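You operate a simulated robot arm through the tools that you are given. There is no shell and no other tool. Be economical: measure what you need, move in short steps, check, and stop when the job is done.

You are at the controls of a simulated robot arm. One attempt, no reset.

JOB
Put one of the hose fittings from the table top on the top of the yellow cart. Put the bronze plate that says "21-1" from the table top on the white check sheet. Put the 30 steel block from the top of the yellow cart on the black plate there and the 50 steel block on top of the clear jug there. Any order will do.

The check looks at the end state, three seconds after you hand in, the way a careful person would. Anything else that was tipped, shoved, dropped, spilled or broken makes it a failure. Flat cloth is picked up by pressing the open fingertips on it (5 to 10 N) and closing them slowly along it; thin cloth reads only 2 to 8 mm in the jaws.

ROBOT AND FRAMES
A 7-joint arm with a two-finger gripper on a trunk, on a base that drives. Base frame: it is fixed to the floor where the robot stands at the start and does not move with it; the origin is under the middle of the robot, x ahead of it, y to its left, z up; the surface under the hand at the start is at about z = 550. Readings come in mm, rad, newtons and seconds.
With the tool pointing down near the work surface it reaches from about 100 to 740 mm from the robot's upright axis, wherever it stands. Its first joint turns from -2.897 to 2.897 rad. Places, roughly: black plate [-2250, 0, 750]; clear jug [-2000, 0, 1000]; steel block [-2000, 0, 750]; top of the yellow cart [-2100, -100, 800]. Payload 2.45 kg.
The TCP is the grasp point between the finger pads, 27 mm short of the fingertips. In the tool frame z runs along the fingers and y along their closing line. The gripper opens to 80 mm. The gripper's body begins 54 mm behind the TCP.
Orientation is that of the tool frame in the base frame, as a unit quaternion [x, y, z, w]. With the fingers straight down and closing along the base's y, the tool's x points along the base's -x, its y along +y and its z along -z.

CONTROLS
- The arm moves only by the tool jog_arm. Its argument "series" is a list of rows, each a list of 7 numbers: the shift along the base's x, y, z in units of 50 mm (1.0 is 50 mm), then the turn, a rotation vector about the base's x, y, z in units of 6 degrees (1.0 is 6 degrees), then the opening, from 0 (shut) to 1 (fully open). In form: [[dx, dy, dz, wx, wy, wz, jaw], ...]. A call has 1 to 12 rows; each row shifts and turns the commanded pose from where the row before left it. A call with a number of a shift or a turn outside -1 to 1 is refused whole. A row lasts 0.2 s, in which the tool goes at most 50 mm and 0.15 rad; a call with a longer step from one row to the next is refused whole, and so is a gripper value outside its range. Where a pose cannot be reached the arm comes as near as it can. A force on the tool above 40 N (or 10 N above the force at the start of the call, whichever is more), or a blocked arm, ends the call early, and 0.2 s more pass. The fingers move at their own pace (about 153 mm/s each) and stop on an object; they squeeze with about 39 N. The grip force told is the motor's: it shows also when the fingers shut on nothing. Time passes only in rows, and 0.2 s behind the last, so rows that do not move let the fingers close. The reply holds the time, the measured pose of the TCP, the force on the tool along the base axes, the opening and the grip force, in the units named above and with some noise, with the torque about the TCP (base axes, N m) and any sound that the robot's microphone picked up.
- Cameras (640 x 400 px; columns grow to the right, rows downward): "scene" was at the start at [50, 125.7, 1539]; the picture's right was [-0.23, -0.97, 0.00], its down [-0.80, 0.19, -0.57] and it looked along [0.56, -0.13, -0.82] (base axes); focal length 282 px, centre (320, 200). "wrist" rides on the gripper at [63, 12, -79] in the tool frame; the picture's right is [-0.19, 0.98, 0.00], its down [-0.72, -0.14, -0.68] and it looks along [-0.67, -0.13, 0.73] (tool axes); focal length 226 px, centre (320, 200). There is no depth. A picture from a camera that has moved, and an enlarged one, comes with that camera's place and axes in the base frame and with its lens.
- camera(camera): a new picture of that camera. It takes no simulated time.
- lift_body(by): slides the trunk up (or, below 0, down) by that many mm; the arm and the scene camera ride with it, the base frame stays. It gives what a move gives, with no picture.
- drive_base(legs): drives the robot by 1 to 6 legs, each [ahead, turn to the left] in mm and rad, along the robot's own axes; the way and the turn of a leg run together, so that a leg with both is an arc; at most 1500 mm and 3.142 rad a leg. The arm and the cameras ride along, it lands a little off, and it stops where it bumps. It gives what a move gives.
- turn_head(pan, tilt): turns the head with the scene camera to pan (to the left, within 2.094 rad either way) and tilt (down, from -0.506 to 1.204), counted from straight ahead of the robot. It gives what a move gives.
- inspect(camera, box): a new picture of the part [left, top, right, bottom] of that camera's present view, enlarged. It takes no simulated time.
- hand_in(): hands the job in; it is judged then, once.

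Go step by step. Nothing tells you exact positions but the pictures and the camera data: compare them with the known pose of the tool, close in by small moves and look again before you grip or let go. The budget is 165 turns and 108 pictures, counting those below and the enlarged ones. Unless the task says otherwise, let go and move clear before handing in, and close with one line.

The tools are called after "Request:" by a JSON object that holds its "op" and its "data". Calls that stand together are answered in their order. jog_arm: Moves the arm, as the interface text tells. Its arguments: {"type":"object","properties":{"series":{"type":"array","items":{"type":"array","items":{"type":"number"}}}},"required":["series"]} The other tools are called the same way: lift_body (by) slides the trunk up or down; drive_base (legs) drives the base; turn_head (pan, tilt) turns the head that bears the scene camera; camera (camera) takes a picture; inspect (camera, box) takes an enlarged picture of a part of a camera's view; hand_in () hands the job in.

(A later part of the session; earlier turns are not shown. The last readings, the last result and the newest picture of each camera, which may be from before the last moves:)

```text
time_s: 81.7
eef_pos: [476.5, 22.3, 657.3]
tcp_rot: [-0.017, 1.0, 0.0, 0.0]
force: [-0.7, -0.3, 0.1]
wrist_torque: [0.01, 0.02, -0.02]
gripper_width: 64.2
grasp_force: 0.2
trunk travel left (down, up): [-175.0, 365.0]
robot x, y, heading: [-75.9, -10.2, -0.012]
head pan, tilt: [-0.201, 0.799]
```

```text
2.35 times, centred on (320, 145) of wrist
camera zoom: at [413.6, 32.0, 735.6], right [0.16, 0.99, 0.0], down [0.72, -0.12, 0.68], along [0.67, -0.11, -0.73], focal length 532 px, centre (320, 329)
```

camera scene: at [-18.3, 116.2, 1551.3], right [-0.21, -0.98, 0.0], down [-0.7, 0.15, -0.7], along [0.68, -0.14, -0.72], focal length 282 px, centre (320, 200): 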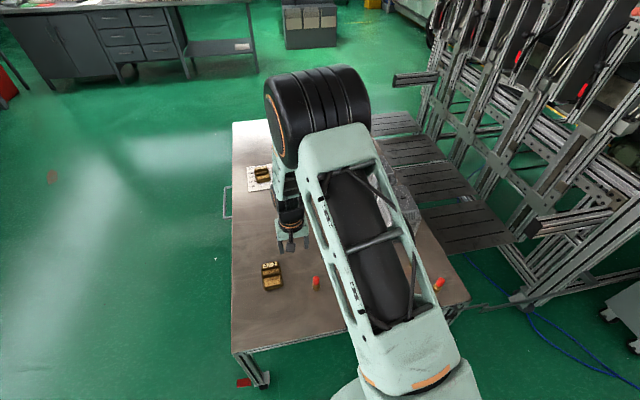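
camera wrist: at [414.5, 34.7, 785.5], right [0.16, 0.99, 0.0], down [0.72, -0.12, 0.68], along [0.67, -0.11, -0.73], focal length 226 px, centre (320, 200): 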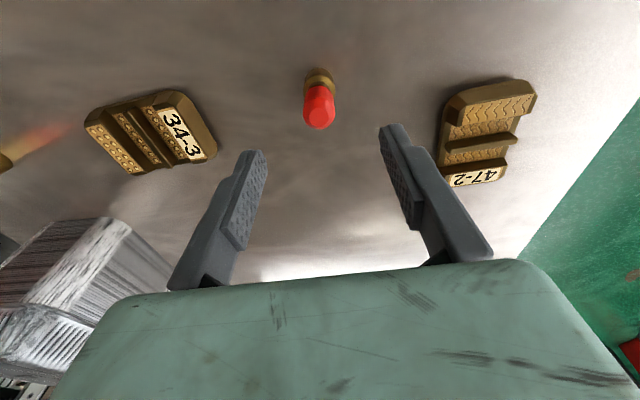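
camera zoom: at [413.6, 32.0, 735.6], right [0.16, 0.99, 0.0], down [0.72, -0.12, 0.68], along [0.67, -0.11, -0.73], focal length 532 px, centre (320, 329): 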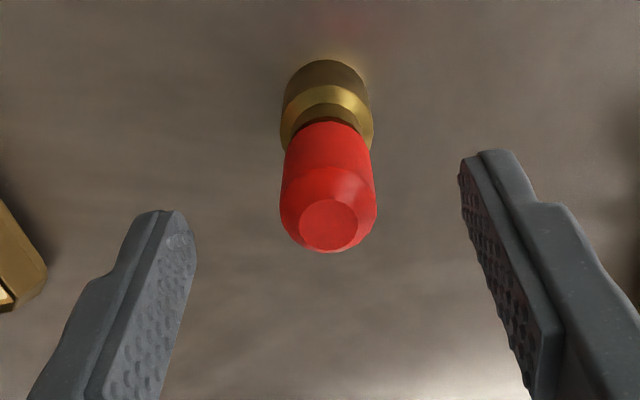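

The fitting is about 77 mm tall, with its axis at [480, 23]. I'll descend around it and grip on the brass body.

Request:
{"op": "jog_arm", "data": {"series": [[0.06, 0.01, -0.4, 0, 0, 0, 0.8], [0, 0, -0.4, 0, 0, 0, 0.8], [0, 0, -0.4, 0, 0, 0, 0.8], [0, 0, -0.18, 0, 0, 0, 0.8], [0, 0, 0, 0, 0, 0, 0.8]]}}

Request:
{"op": "camera", "data": {"camera": "wrist"}}

```text
time_s: 82.9
eef_pos: [480.7, 22.7, 584.6]
tcp_rot: [-0.018, 1.0, 0.0, 0.0]
force: [0.2, 0.0, 0.4]
wrist_torque: [-0.01, -0.01, 0.01]
gripper_width: 63.7
grasp_force: 0.1
trunk travel left (down, up): [-175.0, 365.0]
robot x, y, heading: [-75.7, -6.1, -0.005]
head pan, tilt: [-0.201, 0.799]
```

```text
74 pictures are left
camera wrist: at [416.9, 33.2, 665.3], right [0.16, 0.99, 0.0], down [0.72, -0.12, 0.68], along [0.67, -0.11, -0.73], focal length 226 px, centre (320, 200)
```

wrist: 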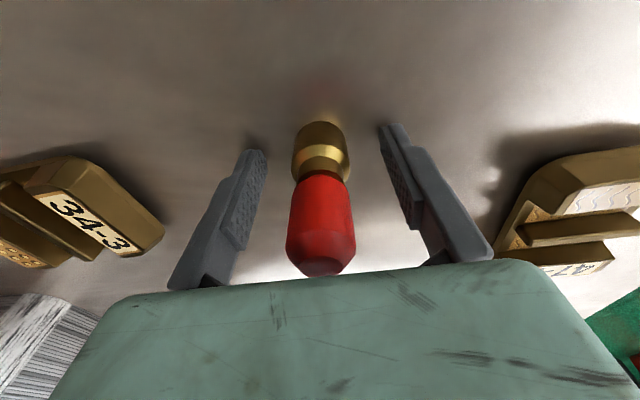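

It is well centred between the fingers, so I'll close and lift.

Request:
{"op": "jog_arm", "data": {"series": [[0, 0, 0, 0, 0, 0, 0.5], [0, 0, 0, 0, 0, 0, 0.3], [0, 0, 0, 0, 0, 0, 0.1], [0, 0, 0, 0, 0, 0, 0], [0, 0, 0, 0, 0, 0, 0]]}}

Request:
{"op": "jog_arm", "data": {"series": [[0, 0, 0.2, 0, 0, 0, 0], [0, 0, 0.4, 0, 0, 0, 0], [0, 0, 0.6, 0, 0, 0, 0], [0, 0, 0.6, 0, 0, 0, 0], [0, 0, 0.6, 0, 0, 0, 0], [0, 0, 0.6, 0, 0, 0, 0], [0, 0, 0, 0, 0, 0, 0]]}}

Request:
{"op": "camera", "data": {"camera": "wrist"}}

```text
time_s: 84.1
eef_pos: [481.2, 23.3, 585.2]
tcp_rot: [-0.018, 1.0, 0.0, -0.001]
force: [-0.6, 0.1, 0.3]
wrist_torque: [-0.01, -0.01, 0.02]
gripper_width: 27.3
grasp_force: 39.1
trunk travel left (down, up): [-175.0, 365.0]
robot x, y, heading: [-79.7, -9.4, -0.007]
head pan, tilt: [-0.201, 0.799]
```

```text
time_s: 85.7
eef_pos: [478.8, 22.0, 737.3]
tcp_rot: [-0.017, 1.0, 0.0, 0.0]
force: [0.2, 1.0, -1.0]
wrist_torque: [-0.03, 0.01, 0.01]
gripper_width: 27.2
grasp_force: 38.5
trunk travel left (down, up): [-175.0, 365.0]
robot x, y, heading: [-79.6, -11.2, -0.011]
head pan, tilt: [-0.201, 0.799]
```

```text
73 pictures are left
camera wrist: at [415.8, 31.6, 816.7], right [0.16, 0.99, 0.0], down [0.72, -0.12, 0.68], along [0.67, -0.11, -0.73], focal length 226 px, centre (320, 200)
```

wrist: 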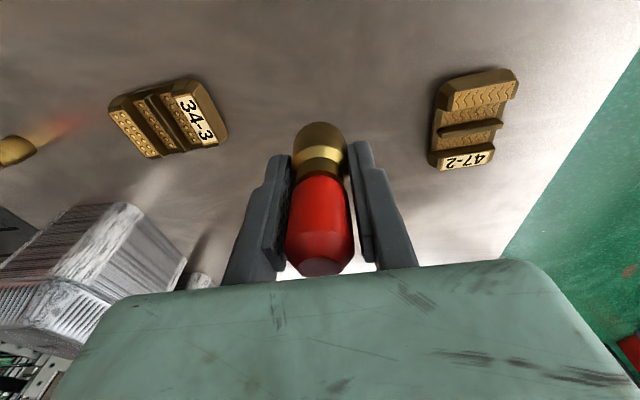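

The fitting is held firmly. I'll raise it, back away from the table, turn round toward the cart and look.

Request:
{"op": "jog_arm", "data": {"series": [[0, 0, 0.8, 0, 0, 0, 0], [0, 0, 0.8, 0, 0, 0, 0], [-0.3, 0, 0.8, 0, 0, 0, 0], [-0.3, 0, 0.8, 0, 0, 0, 0], [0, 0, 0.8, 0, 0, 0, 0], [0, 0, 0.8, 0, 0, 0, 0]]}}

Request:
{"op": "drive_base", "data": {"legs": [[-300, 0], [0, 3.14]]}}

Request:
{"op": "turn_head", "data": {"pan": 0, "tilt": 0.55}}

Request:
{"op": "camera", "data": {"camera": "scene"}}

```text
time_s: 87.1
eef_pos: [445.0, 20.7, 976.5]
tcp_rot: [-0.017, 1.0, 0.0, 0.0]
force: [0.2, 0.6, -0.7]
wrist_torque: [0.03, 0.01, 0.01]
gripper_width: 27.4
grasp_force: 39.2
trunk travel left (down, up): [-175.0, 365.0]
robot x, y, heading: [-79.1, -10.2, -0.004]
head pan, tilt: [-0.201, 0.799]
```

```text
time_s: 97.0
eef_pos: [-888.8, -101.2, 976.1]
tcp_rot: [0.997, 0.079, -0.001, 0.0]
force: [0.3, -0.7, -1.5]
wrist_torque: [-0.03, 0.0, -0.02]
gripper_width: 27.0
grasp_force: 38.9
trunk travel left (down, up): [-175.0, 365.0]
robot x, y, heading: [-373.6, -3.4, -3.023]
head pan, tilt: [-0.201, 0.799]
```

```text
time_s: 97.7
eef_pos: [-886.8, -101.1, 976.8]
tcp_rot: [0.997, 0.079, 0.0, 0.001]
force: [0.3, 0.9, -0.8]
wrist_torque: [-0.01, 0.03, 0.01]
gripper_width: 27.1
grasp_force: 39.1
trunk travel left (down, up): [-175.0, 365.0]
robot x, y, heading: [-375.7, -10.5, -3.025]
head pan, tilt: [0.0, 0.55]
```

```text
72 pictures are left
camera scene: at [-426.3, -152.0, 1572.7], right [-0.12, 0.99, 0.0], down [0.52, 0.06, -0.85], along [-0.85, -0.1, -0.52], focal length 282 px, centre (320, 200)
```

scene: 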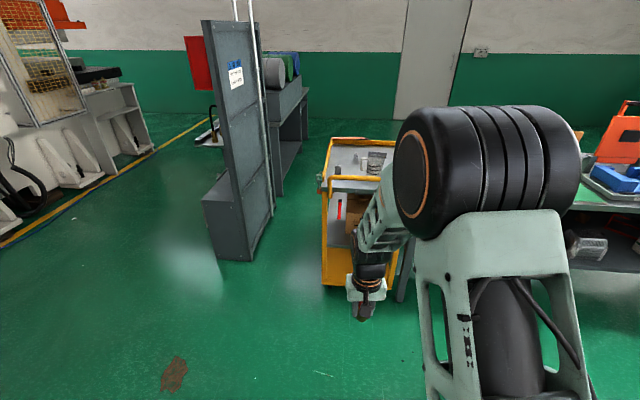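

Request:
{"op": "inspect", "data": {"camera": "scene", "box": [300, 120, 460, 300]}}

Request:
{"op": "camera", "data": {"camera": "wrist"}}

```text
2.22 times, centred on (380, 210) of scene
camera zoom: at [-426.3, -152.0, 1572.7], right [-0.12, 0.99, 0.0], down [0.52, 0.06, -0.85], along [-0.85, -0.1, -0.52], focal length 626 px, centre (187, 178)
```

zoom: 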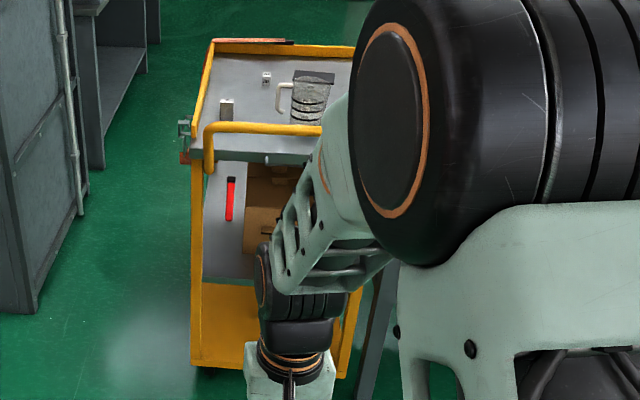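

```text
70 pictures are left
camera wrist: at [-822.7, -104.0, 1055.8], right [-0.04, -1.0, 0.0], down [-0.73, 0.03, 0.68], along [-0.68, 0.02, -0.73], focal length 226 px, centre (320, 200)
```

wrist: 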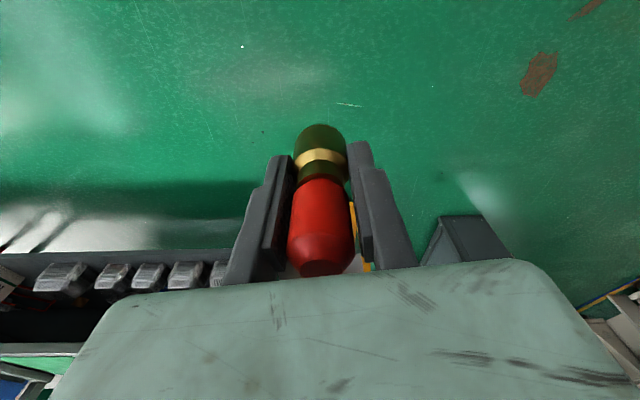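

The cart is ahead, with a handle bar on its near side. I'll straighten my heading and drive closer.

Request:
{"op": "drive_base", "data": {"legs": [[0, -0.117], [650, 0]]}}

Request:
{"op": "turn_head", "data": {"pan": 0, "tilt": 0.7}}

Request:
{"op": "camera", "data": {"camera": "scene"}}

Request:
{"op": "camera", "data": {"camera": "wrist"}}

```text
time_s: 101.9
eef_pos: [-1537.8, -24.8, 975.6]
tcp_rot: [1.0, 0.012, 0.0, 0.001]
force: [0.4, -1.0, -2.1]
wrist_torque: [0.0, 0.01, -0.04]
gripper_width: 27.0
grasp_force: 38.9
trunk travel left (down, up): [-175.0, 365.0]
robot x, y, heading: [-1012.4, 0.6, 3.125]
head pan, tilt: [0.0, 0.55]
```

```text
time_s: 102.6
eef_pos: [-1536.5, -23.6, 977.6]
tcp_rot: [1.0, 0.012, 0.0, -0.001]
force: [0.3, -0.1, -0.7]
wrist_torque: [0.01, 0.01, -0.02]
gripper_width: 27.2
grasp_force: 39.0
trunk travel left (down, up): [-175.0, 365.0]
robot x, y, heading: [-1010.6, 0.4, 3.124]
head pan, tilt: [0.0, 0.7]
```

```text
69 pictures are left
camera scene: at [-1081.3, -136.5, 1559.6], right [0.02, 1.0, 0.0], down [0.64, -0.01, -0.77], along [-0.76, 0.01, -0.64], focal length 282 px, centre (320, 200)
```

scene: 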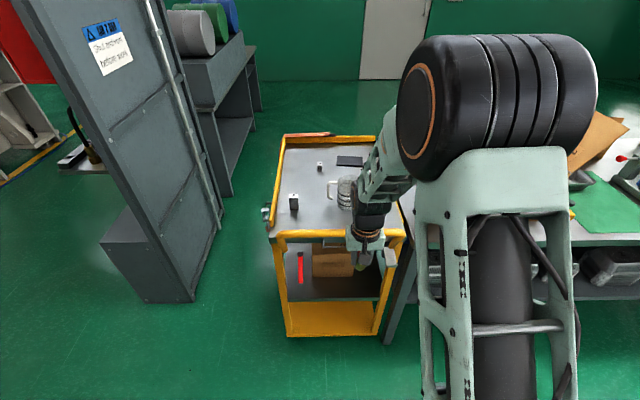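

```text
68 pictures are left
camera wrist: at [-1472.1, -35.5, 1055.8], right [-0.17, -0.99, 0.0], down [-0.72, 0.12, 0.68], along [-0.67, 0.12, -0.73], focal length 226 px, centre (320, 200)
```

wrist: 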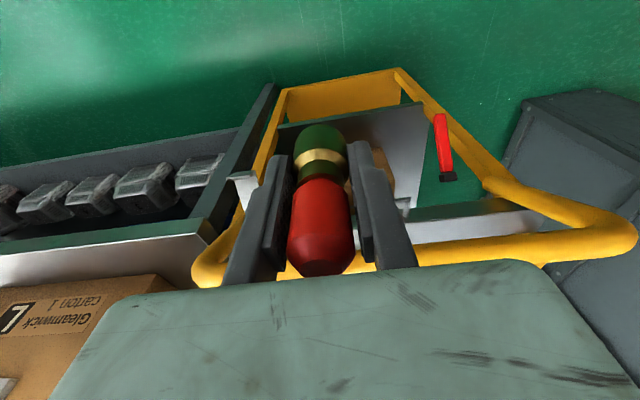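

Request:
{"op": "inspect", "data": {"camera": "scene", "box": [250, 115, 430, 255]}}

```text
2.86 times, centred on (340, 185) of scene
camera zoom: at [-1081.3, -136.5, 1559.6], right [0.02, 1.0, 0.0], down [0.64, -0.01, -0.77], along [-0.76, 0.01, -0.64], focal length 805 px, centre (263, 243)
```

zoom: 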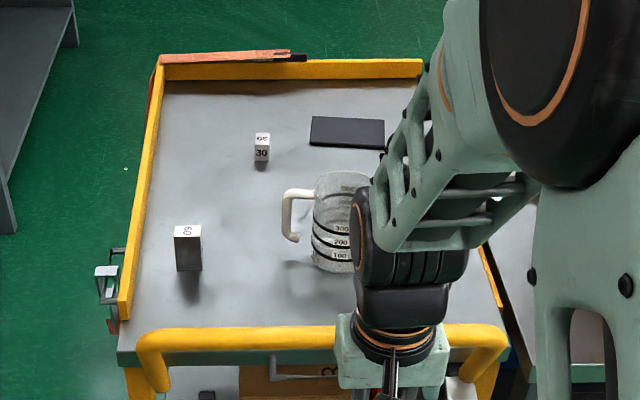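

The cart top is visible: the 50 block near [-1915, -230], the jug near [-1965, -16], the 30 block near [-2185, -122] and the black plate near [-2270, 25]. I need the base's size to plan where to stand, so I'll look down at it.

Request:
{"op": "turn_head", "data": {"pan": 1.2, "tilt": 1.2}}

Request:
{"op": "camera", "data": {"camera": "scene"}}

```text
time_s: 104.0
eef_pos: [-1535.8, -23.6, 976.1]
tcp_rot: [1.0, 0.013, -0.001, 0.0]
force: [-0.1, 1.4, -0.3]
wrist_torque: [0.0, -0.02, -0.04]
gripper_width: 26.7
grasp_force: 38.9
trunk travel left (down, up): [-175.0, 365.0]
robot x, y, heading: [-1014.2, -0.1, 3.125]
head pan, tilt: [1.201, 1.201]
```

```text
66 pictures are left
camera scene: at [-1017.5, -189.8, 1523.7], right [-0.93, 0.38, 0.0], down [0.35, 0.86, -0.36], along [-0.14, -0.34, -0.93], focal length 282 px, centre (320, 200)
```

scene: 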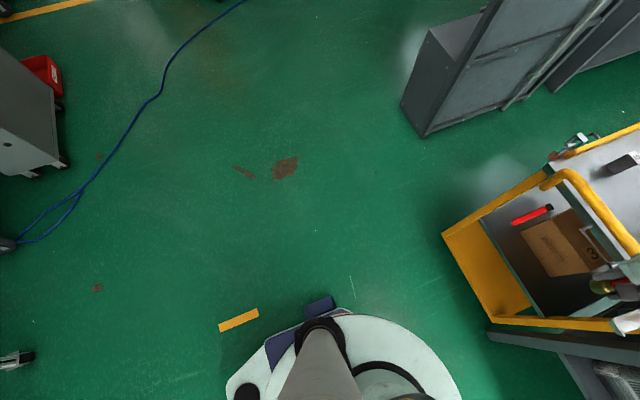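

The base is about 430 mm wide and the aisle between cart and partition is about 560 mm (y −335 to −895). From there everything on the cart is within reach to the robot's right. I'll raise the trunk, line up at y ≈ −610 and check before entering.

Request:
{"op": "lift_body", "data": {"by": 220}}

Request:
{"op": "drive_base", "data": {"legs": [[0, 1.587], [610, 0], [0, -1.571]]}}

Request:
{"op": "turn_head", "data": {"pan": 0, "tilt": 0.75}}

Request:
{"op": "camera", "data": {"camera": "scene"}}

```text
time_s: 106.3
eef_pos: [-1535.6, -24.9, 1195.8]
tcp_rot: [1.0, 0.012, 0.0, 0.0]
force: [-0.4, 0.1, -0.3]
wrist_torque: [-0.03, 0.01, 0.0]
gripper_width: 26.9
grasp_force: 38.9
trunk travel left (down, up): [-395.0, 145.0]
robot x, y, heading: [-1009.9, -1.6, 3.125]
head pan, tilt: [1.201, 1.201]
```

```text
time_s: 117.7
eef_pos: [-1540.4, -669.6, 1195.7]
tcp_rot: [1.0, 0.022, 0.0, 0.0]
force: [0.8, -0.1, -1.7]
wrist_torque: [-0.02, 0.0, 0.01]
gripper_width: 27.0
grasp_force: 39.6
trunk travel left (down, up): [-395.0, 145.0]
robot x, y, heading: [-1021.0, -634.4, -3.139]
head pan, tilt: [1.201, 1.201]
```

```text
time_s: 119.1
eef_pos: [-1540.7, -670.5, 1196.2]
tcp_rot: [1.0, 0.022, 0.0, 0.0]
force: [0.4, 0.1, -0.6]
wrist_torque: [0.0, 0.03, -0.02]
gripper_width: 27.0
grasp_force: 39.4
trunk travel left (down, up): [-395.0, 145.0]
robot x, y, heading: [-1021.6, -637.1, -3.141]
head pan, tilt: [0.0, 0.75]
```

```text
65 pictures are left
camera scene: at [-1081.8, -773.7, 1775.3], right [0.0, 1.0, 0.0], down [0.68, 0.0, -0.73], along [-0.73, 0.0, -0.68], focal length 282 px, centre (320, 200)
```

scene: 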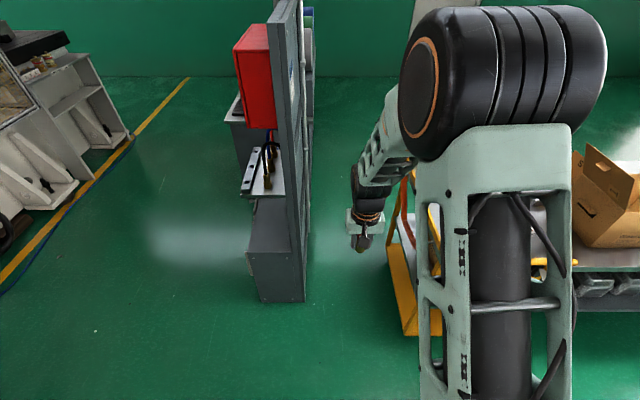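

The partition's right side is at about y = −870. I'll shift about 33 mm toward the cart side, then check my line.

Request:
{"op": "drive_base", "data": {"legs": [[165, -0.2], [165, 0.2]]}}

Request:
{"op": "turn_head", "data": {"pan": -0.3, "tilt": 1.0}}

Request:
{"op": "camera", "data": {"camera": "scene"}}

```text
time_s: 121.6
eef_pos: [-1866.2, -635.8, 1195.4]
tcp_rot: [1.0, 0.02, 0.001, 0.0]
force: [0.9, -0.1, -0.9]
wrist_torque: [0.06, -0.04, -0.01]
gripper_width: 26.8
grasp_force: 39.2
trunk travel left (down, up): [-395.0, 145.0]
robot x, y, heading: [-1343.8, -599.9, 3.137]
head pan, tilt: [0.0, 0.75]
```

```text
time_s: 122.4
eef_pos: [-1866.5, -635.3, 1195.4]
tcp_rot: [1.0, 0.02, 0.001, 0.0]
force: [-0.4, -0.1, 0.5]
wrist_torque: [-0.03, -0.03, 0.01]
gripper_width: 27.0
grasp_force: 39.0
trunk travel left (down, up): [-395.0, 145.0]
robot x, y, heading: [-1345.3, -597.8, 3.142]
head pan, tilt: [-0.3, 1.0]
```

```text
64 pictures are left
camera scene: at [-1391.1, -719.4, 1756.2], right [0.3, 0.96, 0.0], down [0.8, -0.25, -0.54], along [-0.52, 0.16, -0.84], focal length 282 px, centre (320, 200)
```

scene: 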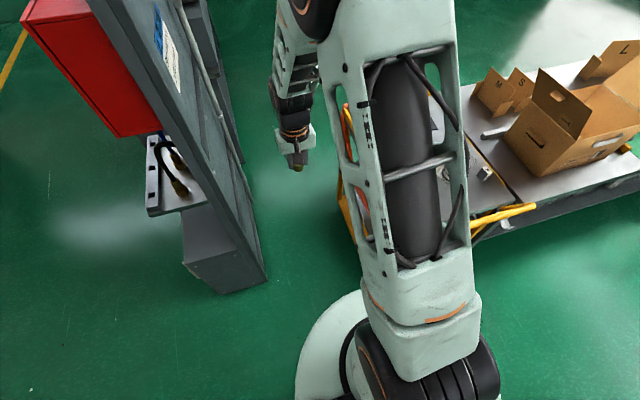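

There are about 40–50 mm of clearance on both sides. I'll drive in along the aisle in two legs.

Request:
{"op": "drive_base", "data": {"legs": [[350, 0]]}}

Request:
{"op": "turn_head", "data": {"pan": 0.5, "tilt": 1.1}}

Request:
{"op": "camera", "data": {"camera": "scene"}}

Request:
{"op": "camera", "data": {"camera": "wrist"}}

```text
time_s: 124.7
eef_pos: [-2224.7, -635.9, 1195.9]
tcp_rot: [1.0, 0.02, 0.001, 0.0]
force: [-0.3, -0.7, -0.4]
wrist_torque: [0.0, -0.02, -0.01]
gripper_width: 27.2
grasp_force: 39.3
trunk travel left (down, up): [-395.0, 145.0]
robot x, y, heading: [-1703.2, -602.9, -3.144]
head pan, tilt: [-0.3, 1.0]
```

```text
time_s: 125.8
eef_pos: [-2224.3, -636.9, 1196.6]
tcp_rot: [1.0, 0.02, 0.0, 0.0]
force: [0.5, 0.1, -1.1]
wrist_torque: [0.03, -0.01, 0.02]
gripper_width: 26.8
grasp_force: 39.5
trunk travel left (down, up): [-395.0, 145.0]
robot x, y, heading: [-1702.3, -601.1, -3.141]
head pan, tilt: [0.499, 1.1]
```

```text
63 pictures are left
camera scene: at [-1738.2, -770.4, 1749.6], right [-0.48, 0.88, 0.0], down [0.78, 0.43, -0.45], along [-0.4, -0.22, -0.89], focal length 282 px, centre (320, 200)
```

scene: 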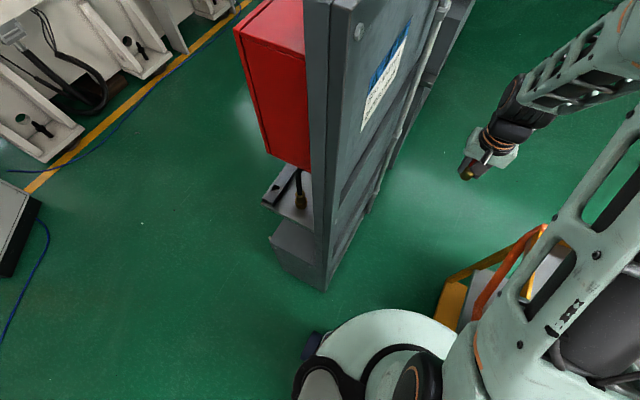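

```text
62 pictures are left
camera wrist: at [-2160.5, -646.4, 1275.7], right [-0.15, -0.99, 0.0], down [-0.72, 0.11, 0.68], along [-0.67, 0.1, -0.73], focal length 226 px, centre (320, 200)
```

wrist: 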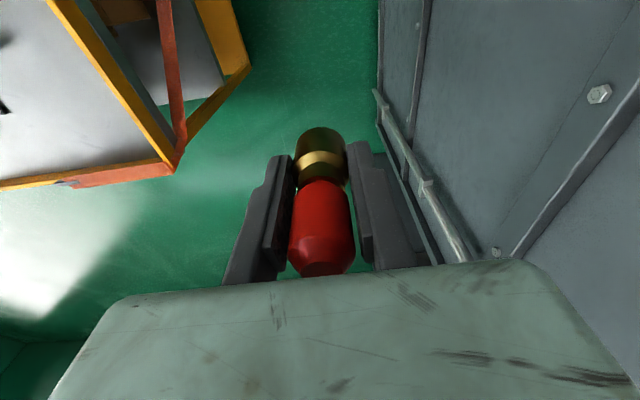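

The clearances still look right, so I'll go 300 mm further in.

Request:
{"op": "drive_base", "data": {"legs": [[300, 0]]}}

Request:
{"op": "turn_head", "data": {"pan": -1.3, "tilt": 0.9}}

Request:
{"op": "camera", "data": {"camera": "scene"}}

```text
time_s: 127.9
eef_pos: [-2528.4, -632.7, 1196.0]
tcp_rot: [1.0, 0.018, 0.001, 0.0]
force: [-1.0, 0.6, -0.5]
wrist_torque: [0.01, -0.01, 0.0]
gripper_width: 27.0
grasp_force: 38.7
trunk travel left (down, up): [-395.0, 145.0]
robot x, y, heading: [-2003.1, -602.5, 3.139]
head pan, tilt: [0.499, 1.1]
```

```text
time_s: 129.7
eef_pos: [-2528.4, -631.8, 1196.0]
tcp_rot: [1.0, 0.019, 0.0, 0.0]
force: [-0.3, -0.4, -1.1]
wrist_torque: [0.03, 0.02, -0.02]
gripper_width: 27.3
grasp_force: 38.5
trunk travel left (down, up): [-395.0, 145.0]
robot x, y, heading: [-2003.5, -600.0, 3.137]
head pan, tilt: [-1.3, 0.901]
```

```text
61 pictures are left
camera scene: at [-2006.0, -667.0, 1763.5], right [0.96, 0.26, 0.0], down [0.21, -0.76, -0.62], along [-0.16, 0.6, -0.78], focal length 282 px, centre (320, 200)
```

scene: 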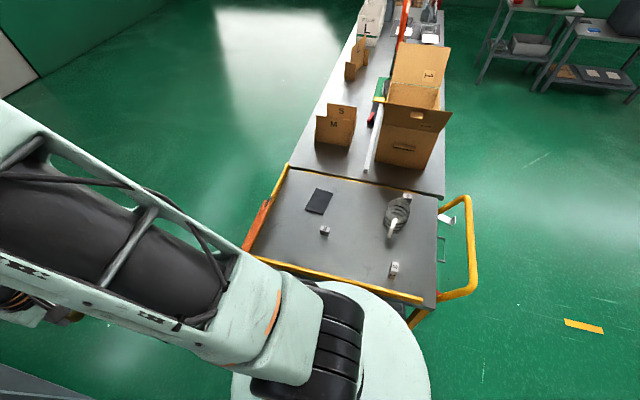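

The whole cart top is now in clear view. I'll enlarge it.

Request:
{"op": "inspect", "data": {"camera": "scene", "box": [270, 160, 450, 310]}}

```text
2.67 times, centred on (360, 235) of scene
camera zoom: at [-2006.0, -667.0, 1763.5], right [0.96, 0.26, 0.0], down [0.21, -0.76, -0.62], along [-0.16, 0.6, -0.78], focal length 752 px, centre (213, 107)
```

zoom: 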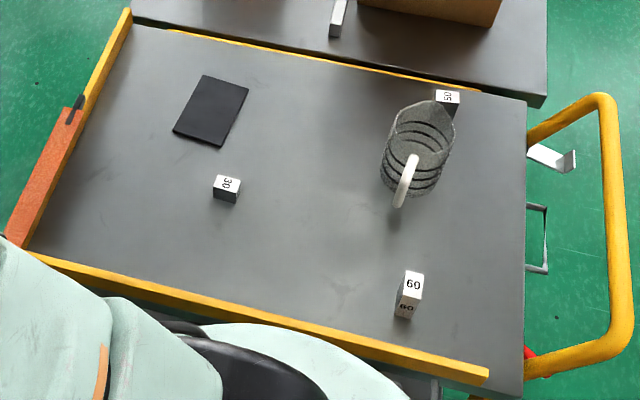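

The near block is "60"; the "50" block stands behind the jug. I'll look closer at the jug top and the labels.

Request:
{"op": "inspect", "data": {"camera": "scene", "box": [365, 185, 455, 245]}}

Request:
{"op": "inspect", "data": {"camera": "scene", "box": [300, 180, 360, 240]}}

```text
6.67 times, centred on (410, 215) of scene
camera zoom: at [-2006.0, -667.0, 1763.5], right [0.96, 0.26, 0.0], down [0.21, -0.76, -0.62], along [-0.16, 0.6, -0.78], focal length 1879 px, centre (-280, 100)
```

zoom: 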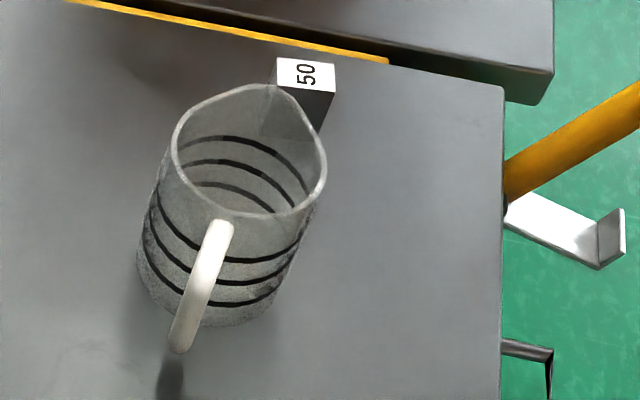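

```text
6.67 times, centred on (330, 210) of scene
camera zoom: at [-2006.0, -667.0, 1763.5], right [0.96, 0.26, 0.0], down [0.21, -0.76, -0.62], along [-0.16, 0.6, -0.78], focal length 1879 px, centre (253, 133)
```

zoom: 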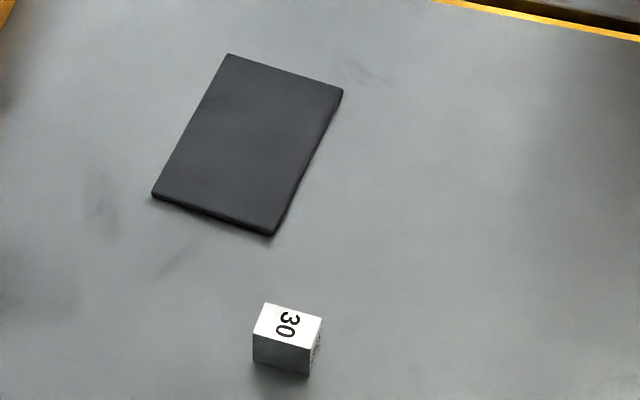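

The jug stands at about [-1884, 1] and is open-topped; the 50 block is behind it at about [-1851, 119] and the tray is at z ≈ 835. First I'll swing the fitting over an open spot on the tray near [-2020, -170].

Request:
{"op": "jog_arm", "data": {"series": [[0.677, 0.616, 0, 0, 0, -1, 0], [0.677, 0.616, 0, 0, 0, -1, 0], [0.677, 0.616, 0, 0, 0, -1, 0], [0.677, 0.616, 0, 0, 0, -1, 0], [0.677, 0.616, 0, 0, 0, -1, 0], [0.677, 0.616, 0, 0, 0, -1, 0], [0.677, 0.616, 0, 0, 0, -1, 0], [0.677, 0.616, 0, 0, 0, -1, 0], [0.677, 0.616, 0, 0, 0, -1, 0], [0.677, 0.616, 0, 0, 0, -1, 0], [0.677, 0.616, 0, 0, 0, -1, 0], [0.677, 0.616, 0, 0, 0, -1, 0]]}}

Request:
{"op": "jog_arm", "data": {"series": [[0.677, 0.616, 0, 0, 0, -1, 0], [0.677, 0.616, 0, 0, 0, -1, 0], [0.677, 0.616, 0, 0, 0, -1, 0], [0, 0, -0.8, 0, 0, 0, 0], [0, 0, -0.8, 0, 0, 0, 0], [0, 0, -0.8, 0, 0, 0, 0], [0, 0, -0.8, 0, 0, 0, 0], [0, 0, -0.4, 0, 0, 0, 0], [0, 0, 0, 0, 0, 0, 0]]}}

Request:
{"op": "camera", "data": {"camera": "wrist"}}

Request:
{"op": "camera", "data": {"camera": "scene"}}

```text
time_s: 132.3
eef_pos: [-2119.6, -260.4, 1197.2]
tcp_rot: [0.819, -0.573, 0.001, 0.0]
force: [0.7, -0.2, 0.1]
wrist_torque: [0.01, 0.01, -0.01]
gripper_width: 26.9
grasp_force: 38.5
trunk travel left (down, up): [-395.0, 145.0]
robot x, y, heading: [-2006.0, -601.5, 3.133]
head pan, tilt: [-1.3, 0.901]
```

```text
time_s: 134.3
eef_pos: [-2019.1, -167.4, 1017.4]
tcp_rot: [0.72, -0.694, 0.0, 0.0]
force: [0.6, 0.7, -0.5]
wrist_torque: [-0.03, -0.02, 0.0]
gripper_width: 27.0
grasp_force: 38.9
trunk travel left (down, up): [-395.0, 145.0]
robot x, y, heading: [-2005.9, -601.0, 3.143]
head pan, tilt: [-1.3, 0.901]
```

```text
57 pictures are left
camera wrist: at [-2029.2, -231.8, 1097.1], right [-0.99, 0.16, 0.0], down [0.12, 0.72, 0.68], along [0.11, 0.67, -0.73], focal length 226 px, centre (320, 200)
```

wrist: 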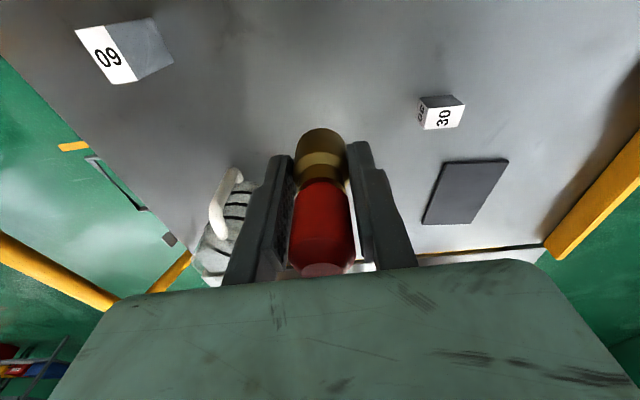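

```text
56 pictures are left
camera scene: at [-2005.7, -666.7, 1763.5], right [0.96, 0.26, 0.0], down [0.21, -0.76, -0.62], along [-0.16, 0.6, -0.78], focal length 282 px, centre (320, 200)
```

scene: 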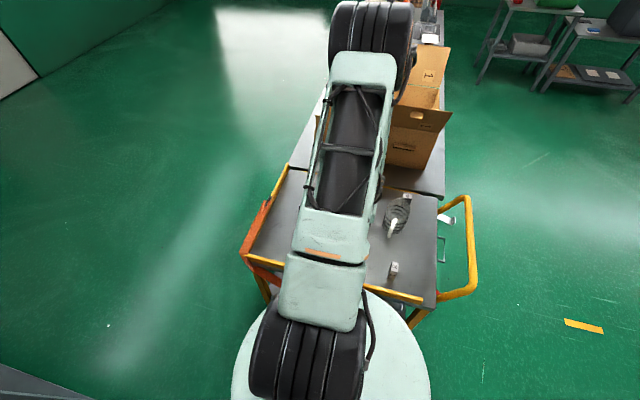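

The spot below is clear. I'll lower the fitting to near the tray, then feel for contact.

Request:
{"op": "jog_arm", "data": {"series": [[0, 0, -0.6, 0, 0, 0, 0], [0, 0, -0.6, 0, 0, 0, 0], [0, 0, -0.5, 0, 0, 0, 0], [0, 0, -0.4, 0, 0, 0, 0], [0, 0, -0.3, 0, 0, 0, 0], [0, 0, 0, 0, 0, 0, 0]]}}

Request:
{"op": "camera", "data": {"camera": "wrist"}}

```text
time_s: 135.7
eef_pos: [-2018.2, -167.0, 895.7]
tcp_rot: [0.72, -0.694, 0.0, -0.001]
force: [-0.3, -0.7, -1.9]
wrist_torque: [0.0, 0.01, -0.03]
gripper_width: 26.8
grasp_force: 38.7
trunk travel left (down, up): [-395.0, 145.0]
robot x, y, heading: [-2006.8, -600.6, 3.136]
head pan, tilt: [-1.3, 0.901]
```

```text
55 pictures are left
camera wrist: at [-2028.2, -232.8, 975.0], right [-0.99, 0.16, 0.0], down [0.12, 0.72, 0.68], along [0.11, 0.67, -0.73], focal length 226 px, centre (320, 200)
```

wrist: 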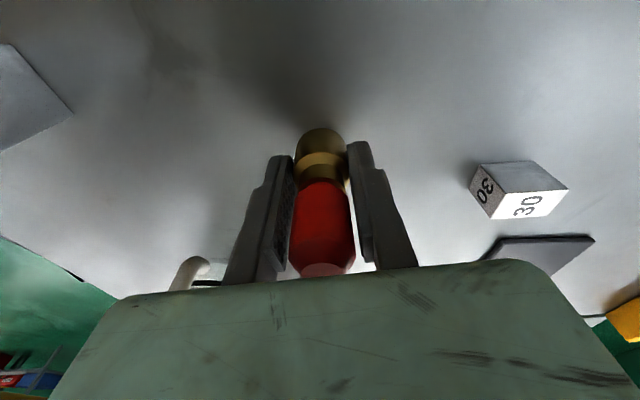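

Request:
{"op": "jog_arm", "data": {"series": [[0, 0, -0.1, 0, 0, 0, 0], [0, 0, -0.1, 0, 0, 0, 0], [0, 0, -0.08, 0, 0, 0, 0], [0, 0, 0, 0, 0, 0, 0]]}}

Request:
{"op": "jog_arm", "data": {"series": [[0, 0, -0.06, 0, 0, 0, 0], [0, 0, 0, 0, 0, 0, 0]]}}

Request:
{"op": "jog_arm", "data": {"series": [[0, 0, -0.06, 0, 0, 0, 0], [0, 0, 0, 0, 0, 0, 0]]}}

```text
time_s: 136.6
eef_pos: [-2019.5, -170.5, 886.5]
tcp_rot: [0.72, -0.694, -0.002, -0.001]
force: [-0.3, -7.6, 25.1]
wrist_torque: [-0.24, 0.0, 0.0]
gripper_width: 27.0
grasp_force: 39.3
trunk travel left (down, up): [-395.0, 145.0]
robot x, y, heading: [-2004.2, -602.1, 3.139]
head pan, tilt: [-1.3, 0.901]
stopped in row 4: the force on the tool passed its limit at 41 N (the readings are from after the stop); the commanded pose is now the measured one
```

```text
time_s: 136.9
eef_pos: [-2018.8, -169.7, 886.3]
tcp_rot: [0.72, -0.694, -0.001, -0.001]
force: [-0.3, -7.5, 24.3]
wrist_torque: [-0.21, 0.0, 0.04]
gripper_width: 27.1
grasp_force: 39.2
trunk travel left (down, up): [-395.0, 145.0]
robot x, y, heading: [-2004.4, -602.4, 3.133]
head pan, tilt: [-1.3, 0.901]
stopped in row 1: the force on the tool passed its limit at 41 N (the readings are from after the stop); the commanded pose is now the measured one
```

```text
time_s: 137.3
eef_pos: [-2020.6, -169.2, 886.3]
tcp_rot: [0.72, -0.693, -0.001, 0.0]
force: [0.5, -9.9, 24.9]
wrist_torque: [-0.23, -0.01, 0.02]
gripper_width: 26.8
grasp_force: 38.8
trunk travel left (down, up): [-395.0, 145.0]
robot x, y, heading: [-2005.2, -600.1, 3.136]
head pan, tilt: [-1.3, 0.901]
stopped in row 1: the force on the tool passed its limit at 40 N (the readings are from after the stop); the commanded pose is now the measured one
```

The fitting stands on the tray, so the tray is at z ≈ 851. I'll ease the pressure, open and rise.

Request:
{"op": "jog_arm", "data": {"series": [[0, 0, 0.03, 0, 0, 0, 0], [0, 0, 0, 0, 0, 0, 0]]}}

Request:
{"op": "jog_arm", "data": {"series": [[0, 0, 0, 0, 0, 0, 0.45], [0, 0, 0, 0, 0, 0, 0.7], [0, 0, 0, 0, 0, 0, 0.8], [0, 0, 0.4, 0, 0, 0, 0.8], [0, 0, 0.7, 0, 0, 0, 0.8], [0, 0, 0.8, 0, 0, 0, 0.8], [0, 0, 0.8, 0, 0, 0, 0.8], [0, 0, 0, 0, 0, 0, 0.8]]}}

Request:
{"op": "camera", "data": {"camera": "wrist"}}

```text
time_s: 137.9
eef_pos: [-2019.1, -168.0, 885.2]
tcp_rot: [0.72, -0.694, -0.001, -0.001]
force: [-1.3, -3.0, 4.9]
wrist_torque: [-0.07, 0.04, 0.0]
gripper_width: 26.9
grasp_force: 39.3
trunk travel left (down, up): [-395.0, 145.0]
robot x, y, heading: [-2001.2, -602.1, 3.137]
head pan, tilt: [-1.3, 0.901]
```

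```text
time_s: 139.7
eef_pos: [-2016.6, -169.3, 1021.9]
tcp_rot: [0.721, -0.693, -0.001, -0.001]
force: [1.4, -0.2, 0.3]
wrist_torque: [0.0, 0.02, 0.0]
gripper_width: 63.7
grasp_force: 0.1
trunk travel left (down, up): [-395.0, 145.0]
robot x, y, heading: [-2003.1, -604.9, 3.137]
head pan, tilt: [-1.3, 0.901]
```

```text
54 pictures are left
camera wrist: at [-2027.1, -233.8, 1102.0], right [-0.99, 0.16, 0.0], down [0.11, 0.72, 0.68], along [0.11, 0.67, -0.73], focal length 226 px, centre (320, 200)
```

wrist: 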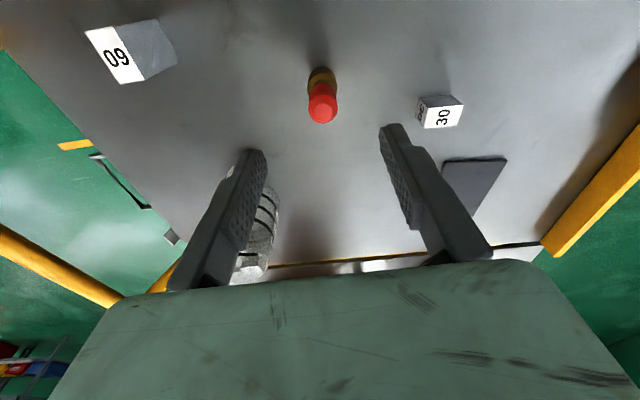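

The fitting stands upright. Next is the 30 block at about [-2133, -118]; I'll move above it and align.

Request:
{"op": "jog_arm", "data": {"series": [[-0.8, 0.3, 0, 0, 0, -0.9, 0.8], [-0.8, 0.3, 0, 0, 0, 0, 0.8], [-0.7, 0.4, 0, 0, 0, 0, 0.8], [0, 0, -0.7, 0, 0, 0, 0.8], [0, 0, -0.6, 0, 0, 0, 0.8], [0, 0, 0, 0, 0, 0, 0.8]]}}

Request:
{"op": "inspect", "data": {"camera": "wrist", "box": [200, 60, 440, 230]}}

```text
time_s: 141.1
eef_pos: [-2132.3, -120.4, 956.1]
tcp_rot: [-0.687, 0.727, 0.001, 0.001]
force: [-0.3, 0.6, 0.7]
wrist_torque: [0.0, 0.02, 0.01]
gripper_width: 63.7
grasp_force: 0.1
trunk travel left (down, up): [-395.0, 145.0]
robot x, y, heading: [-2004.7, -603.1, 3.135]
head pan, tilt: [-1.3, 0.901]
```

```text
2.35 times, centred on (320, 145) of wrist
camera zoom: at [-2148.7, -183.5, 1035.2], right [-0.97, 0.25, 0.0], down [0.18, 0.71, 0.68], along [0.17, 0.66, -0.73], focal length 532 px, centre (320, 329)
```

zoom: 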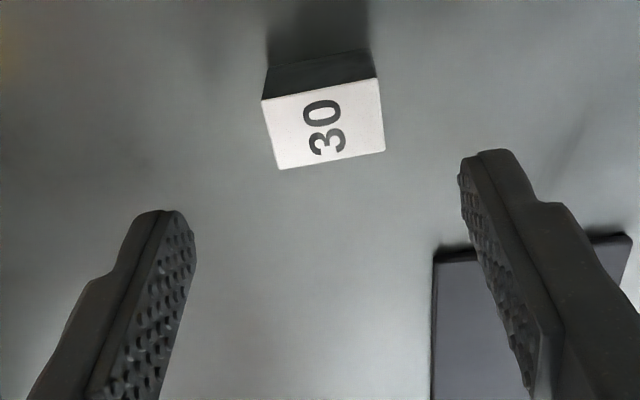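

The block is centred at [-2134, -121]. I'll descend to grip it.

Request:
{"op": "jog_arm", "data": {"series": [[-0.03, -0.02, -0.4, 0, 0, 0.4, 0.8], [0, 0, -0.4, 0, 0, 0, 0.8], [0, 0, -0.3, 0, 0, 0, 0.8], [0, 0, -0.2, 0, 0, 0, 0.8], [0, 0, -0.1, 0, 0, 0, 0.8], [0, 0, 0, 0, 0, 0, 0.8]]}}

Request:
{"op": "camera", "data": {"camera": "wrist"}}

```text
time_s: 142.5
eef_pos: [-2135.0, -119.0, 885.9]
tcp_rot: [-0.702, 0.712, 0.001, 0.001]
force: [-0.3, 0.4, -0.1]
wrist_torque: [0.04, -0.01, 0.01]
gripper_width: 64.0
grasp_force: 0.0
trunk travel left (down, up): [-395.0, 145.0]
robot x, y, heading: [-2005.5, -602.7, 3.133]
head pan, tilt: [-1.3, 0.901]
```

```text
52 pictures are left
camera wrist: at [-2148.6, -182.6, 964.6], right [-0.98, 0.21, 0.0], down [0.15, 0.71, 0.68], along [0.14, 0.67, -0.73], focal length 226 px, centre (320, 200)
```

wrist: 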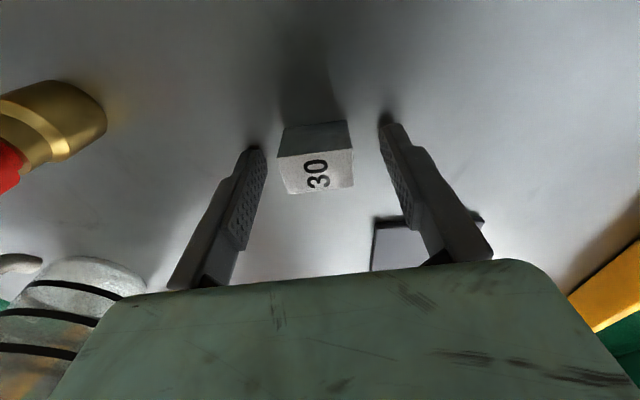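

Request:
{"op": "jog_arm", "data": {"series": [[0, 0, -0.04, 0, 0, 0, 0.6], [0, 0, 0, 0, 0, 0, 0.45], [0, 0, 0, 0, 0, 0, 0.3], [0, 0, 0, 0, 0, 0, 0.1], [0, 0, 0, 0, 0, 0, 0], [0, 0, 0, 0, 0, 0, 0]]}}

Request:
{"op": "jog_arm", "data": {"series": [[0, 0, 0.2, 0, 0, 0, 0], [0, 0, 0.4, 0, 0, 0, 0], [0, 0, 0.5, 0, 0, 0, 0], [0, 0, 0, 0, 0, 0, 0]]}}

Request:
{"op": "camera", "data": {"camera": "wrist"}}

```text
time_s: 143.9
eef_pos: [-2136.0, -119.5, 884.3]
tcp_rot: [-0.702, 0.712, 0.001, 0.001]
force: [-0.7, -0.1, -0.5]
wrist_torque: [0.01, 0.01, -0.04]
gripper_width: 33.2
grasp_force: 38.9
trunk travel left (down, up): [-395.0, 145.0]
robot x, y, heading: [-2001.4, -605.3, 3.138]
head pan, tilt: [-1.3, 0.901]
```

```text
time_s: 144.9
eef_pos: [-2135.5, -119.7, 938.0]
tcp_rot: [-0.702, 0.712, 0.001, 0.001]
force: [-0.1, 0.3, -1.0]
wrist_torque: [0.01, 0.02, -0.01]
gripper_width: 33.3
grasp_force: 39.0
trunk travel left (down, up): [-395.0, 145.0]
robot x, y, heading: [-2004.3, -599.9, 3.138]
head pan, tilt: [-1.3, 0.901]
```

```text
51 pictures are left
camera wrist: at [-2148.5, -183.8, 1016.7], right [-0.98, 0.21, 0.0], down [0.15, 0.71, 0.68], along [0.14, 0.67, -0.73], focal length 226 px, centre (320, 200)
```

wrist: 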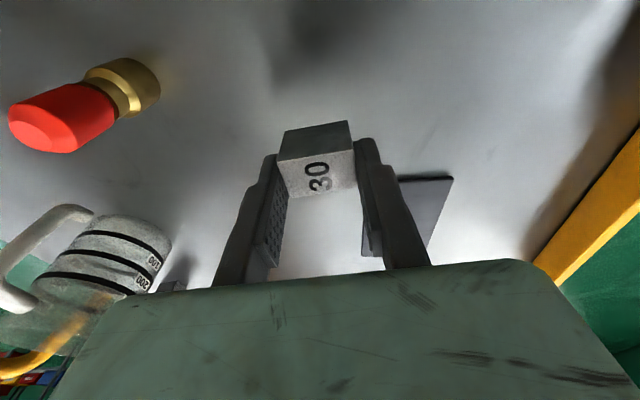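

The 30 block is held. I'll carry it over the black plate's centre near [-2195, 24].

Request:
{"op": "jog_arm", "data": {"series": [[-0.2, 0.45, 0, 0, 0, 0, 0], [-0.2, 0.5, 0, 0, 0, 0, 0], [-0.2, 0.5, 0, 0, 0, 0, 0], [-0.2, 0.5, 0, 0, 0, 0, 0], [-0.2, 0.5, 0, 0, 0, 0, 0], [-0.2, 0.4, 0, 0, 0, 0, 0], [0, 0, -0.3, 0, 0, 0, 0], [0, 0, 0, 0, 0, 0, 0]]}}

Request:
{"op": "camera", "data": {"camera": "wrist"}}

Request:
{"op": "camera", "data": {"camera": "scene"}}

```text
time_s: 146.7
eef_pos: [-2194.7, 23.2, 923.2]
tcp_rot: [-0.701, 0.713, 0.001, 0.002]
force: [1.4, -0.1, -1.8]
wrist_torque: [-0.01, -0.03, 0.01]
gripper_width: 33.1
grasp_force: 38.7
trunk travel left (down, up): [-395.0, 145.0]
robot x, y, heading: [-2004.6, -600.7, 3.135]
head pan, tilt: [-1.3, 0.901]
```

```text
50 pictures are left
camera wrist: at [-2206.9, -40.6, 1002.8], right [-0.98, 0.21, 0.0], down [0.15, 0.71, 0.68], along [0.14, 0.67, -0.73], focal length 226 px, centre (320, 200)
```

wrist: 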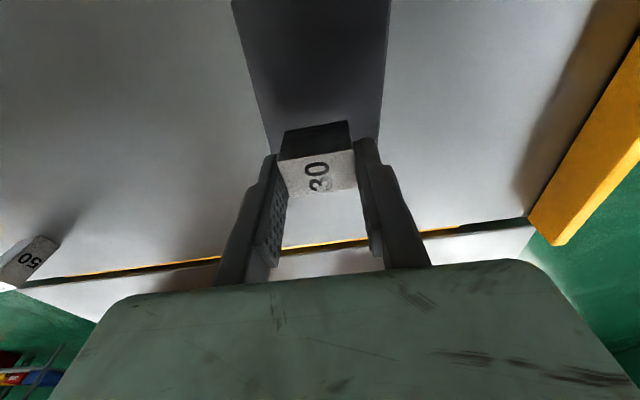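

```text
49 pictures are left
camera scene: at [-2005.8, -666.5, 1763.5], right [0.96, 0.26, 0.0], down [0.21, -0.76, -0.62], along [-0.16, 0.6, -0.78], focal length 282 px, centre (320, 200)
```

scene: 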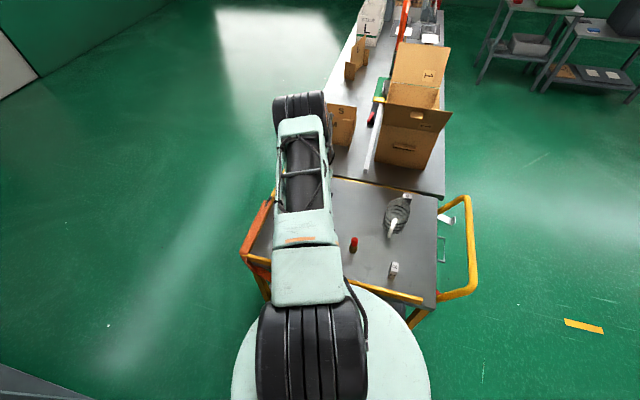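

The block is above the plate with margin all round. I'll lower it to contact.

Request:
{"op": "jog_arm", "data": {"series": [[0, 0, -0.25, 0, 0, 0, 0], [0, 0, -0.15, 0, 0, 0, 0], [0, 0, -0.1, 0, 0, 0, 0], [0, 0, 0, 0, 0, 0, 0]]}}

Request:
{"op": "jog_arm", "data": {"series": [[0, 0, -0.05, 0, 0, 0, 0], [0, 0, -0.05, 0, 0, 0, 0], [0, 0, 0, 0, 0, 0, 0]]}}

```text
time_s: 147.7
eef_pos: [-2194.8, 25.1, 899.4]
tcp_rot: [-0.702, 0.713, 0.002, 0.001]
force: [-0.6, 0.4, -1.5]
wrist_torque: [0.01, -0.01, 0.04]
gripper_width: 33.3
grasp_force: 38.9
trunk travel left (down, up): [-395.0, 145.0]
robot x, y, heading: [-2003.4, -605.8, 3.131]
head pan, tilt: [-1.3, 0.901]
```

```text
time_s: 148.5
eef_pos: [-2195.2, 24.6, 893.5]
tcp_rot: [-0.702, 0.712, 0.001, 0.002]
force: [-1.0, -0.3, -1.4]
wrist_torque: [0.02, 0.0, -0.01]
gripper_width: 33.3
grasp_force: 38.6
trunk travel left (down, up): [-395.0, 145.0]
robot x, y, heading: [-2007.9, -604.0, 3.138]
head pan, tilt: [-1.3, 0.901]
```

Request:
{"op": "jog_arm", "data": {"series": [[0, 0, -0.04, 0, 0, 0, 0], [0, 0, 0, 0, 0, 0, 0]]}}

Request:
{"op": "jog_arm", "data": {"series": [[0, 0, -0.04, 0, 0, 0, 0], [0, 0, 0, 0, 0, 0, 0]]}}

```text
time_s: 149.1
eef_pos: [-2196.9, 23.3, 892.3]
tcp_rot: [-0.702, 0.712, 0.001, 0.0]
force: [0.6, 0.2, -2.5]
wrist_torque: [-0.02, 0.01, -0.01]
gripper_width: 33.0
grasp_force: 38.8
trunk travel left (down, up): [-395.0, 145.0]
robot x, y, heading: [-2004.4, -602.9, 3.135]
head pan, tilt: [-1.3, 0.901]
```

```text
time_s: 149.7
eef_pos: [-2196.0, 22.6, 888.8]
tcp_rot: [-0.702, 0.712, 0.001, 0.001]
force: [-0.2, -0.9, -1.1]
wrist_torque: [-0.02, 0.0, 0.02]
gripper_width: 33.6
grasp_force: 38.7
trunk travel left (down, up): [-395.0, 145.0]
robot x, y, heading: [-2003.1, -602.6, 3.137]
head pan, tilt: [-1.3, 0.901]
```

Request:
{"op": "jog_arm", "data": {"series": [[0, 0, -0.03, 0, 0, 0, 0], [0, 0, 0, 0, 0, 0, 0]]}}

Request:
{"op": "jog_arm", "data": {"series": [[0, 0, -0.03, 0, 0, 0, 0], [0, 0, 0, 0, 0, 0, 0]]}}

```text
time_s: 150.3
eef_pos: [-2195.3, 23.9, 888.7]
tcp_rot: [-0.701, 0.713, 0.002, 0.002]
force: [-0.4, -4.3, 16.0]
wrist_torque: [-0.29, -0.05, -0.01]
gripper_width: 33.4
grasp_force: 39.1
trunk travel left (down, up): [-395.0, 145.0]
robot x, y, heading: [-2004.1, -601.8, 3.139]
head pan, tilt: [-1.3, 0.901]
```

```text
time_s: 150.9
eef_pos: [-2195.0, 23.6, 889.0]
tcp_rot: [-0.702, 0.713, 0.003, 0.002]
force: [0.3, -4.8, 28.9]
wrist_torque: [-0.41, -0.08, -0.02]
gripper_width: 32.9
grasp_force: 38.8
trunk travel left (down, up): [-395.0, 145.0]
robot x, y, heading: [-2004.1, -605.1, 3.133]
head pan, tilt: [-1.3, 0.901]
```

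Contact. I'll ease off, open and rise.

Request:
{"op": "jog_arm", "data": {"series": [[0, 0, 0.04, 0, 0, 0, 0], [0, 0, 0, 0, 0, 0, 0.5], [0, 0, 0, 0, 0, 0, 0.7], [0, 0, 0.2, 0, 0, 0, 0.7], [0, 0, 0.6, 0, 0, 0, 0.7], [0, 0, 0.8, 0, 0, 0, 0.7], [0, 0, 0.8, 0, 0, 0, 0.7], [0, 0, 0.8, 0, 0, 0, 0.7], [0, 0, 0, 0, 0, 0, 0.7]]}}

Request:
{"op": "camera", "data": {"camera": "wrist"}}

```text
time_s: 152.9
eef_pos: [-2195.0, 25.4, 1047.2]
tcp_rot: [-0.702, 0.712, 0.001, 0.0]
force: [-0.1, 0.4, 1.4]
wrist_torque: [0.0, -0.01, 0.04]
gripper_width: 56.3
grasp_force: 0.1
trunk travel left (down, up): [-395.0, 145.0]
robot x, y, heading: [-2000.9, -604.3, 3.138]
head pan, tilt: [-1.3, 0.901]
```

```text
48 pictures are left
camera wrist: at [-2207.9, -39.3, 1126.1], right [-0.98, 0.21, 0.0], down [0.15, 0.71, 0.68], along [0.14, 0.67, -0.73], focal length 226 px, centre (320, 200)
```

wrist: 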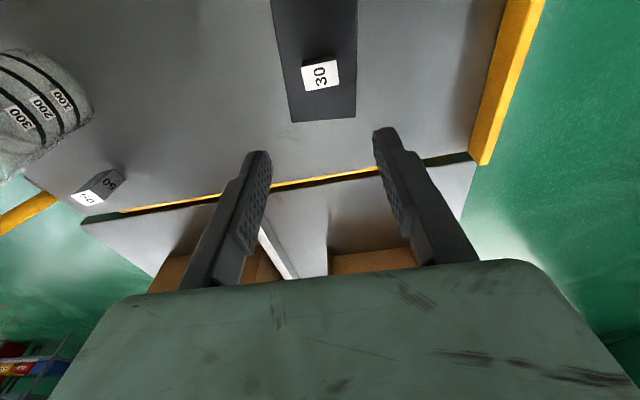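

The 30 block sits on the black plate. Now I'll move above the jug to see its top and the 50 block.

Request:
{"op": "jog_arm", "data": {"series": [[0.2, 0, 0.6, 0, 0, 0, 0.7], [0.8, -0.2, 0.6, 0, 0, 0, 0.7], [0.9, -0.2, 0.3, 0, 0, 0, 0.7], [0.9, -0.2, 0, 0, 0, 0, 0.7], [0.9, -0.2, 0, 0, 0, 0, 0.7], [0.9, -0.2, 0, 0, 0, 0, 0.7], [0.9, -0.2, 0, 0, 0, 0, 0.7], [0.7, 0, 0, 0, 0, 0, 0.7], [0, 0, 0, 0, 0, 0, 0.7]]}}

Request:
{"op": "camera", "data": {"camera": "wrist"}}

```text
refused: row 2 steps farther than a row can; nothing moved
```

```text
47 pictures are left
camera wrist: at [-2207.9, -39.3, 1126.1], right [-0.98, 0.21, 0.0], down [0.15, 0.71, 0.68], along [0.14, 0.67, -0.73], focal length 226 px, centre (320, 200)
```

wrist: 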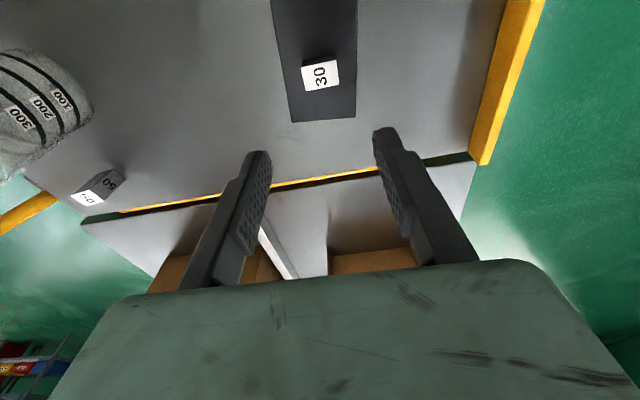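

Request:
{"op": "jog_arm", "data": {"series": [[0, 0, 0.8, 0, 0, 0, 0.7], [0, 0, 0.8, 0, 0, 0, 0.7], [0.9, -0.2, 0, 0, 0, 0, 0.7], [0.9, -0.2, 0, 0, 0, 0, 0.7], [0.9, -0.2, 0, 0, 0, 0, 0.7], [0.9, -0.2, 0, 0, 0, 0, 0.7], [0.9, -0.2, 0, 0, 0, 0, 0.7], [0.9, -0.2, 0, 0, 0, 0, 0.7], [0.8, 0, 0, 0, 0, 0, 0.7], [0, 0, 0, 0, 0, 0, 0.7]]}}

Request:
{"op": "camera", "data": {"camera": "wrist"}}

```text
time_s: 155.1
eef_pos: [-1886.9, -35.6, 1127.1]
tcp_rot: [-0.702, 0.712, 0.001, 0.002]
force: [0.3, 0.2, -0.6]
wrist_torque: [0.01, -0.02, 0.01]
gripper_width: 56.0
grasp_force: 0.1
trunk travel left (down, up): [-395.0, 145.0]
robot x, y, heading: [-2002.4, -601.8, 3.138]
head pan, tilt: [-1.3, 0.901]
```

```text
46 pictures are left
camera wrist: at [-1900.6, -99.8, 1206.3], right [-0.98, 0.21, 0.0], down [0.15, 0.71, 0.68], along [0.14, 0.67, -0.73], focal length 226 px, centre (320, 200)
```

wrist: 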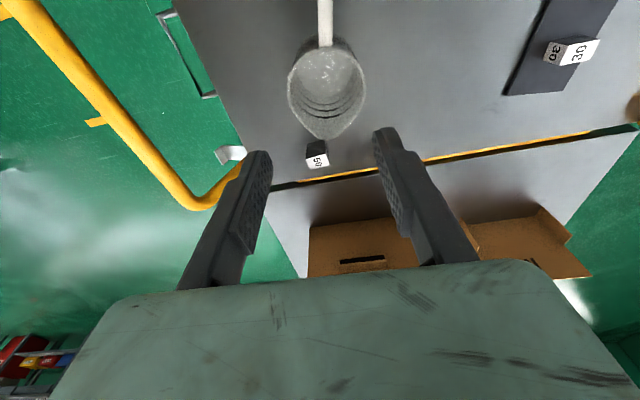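

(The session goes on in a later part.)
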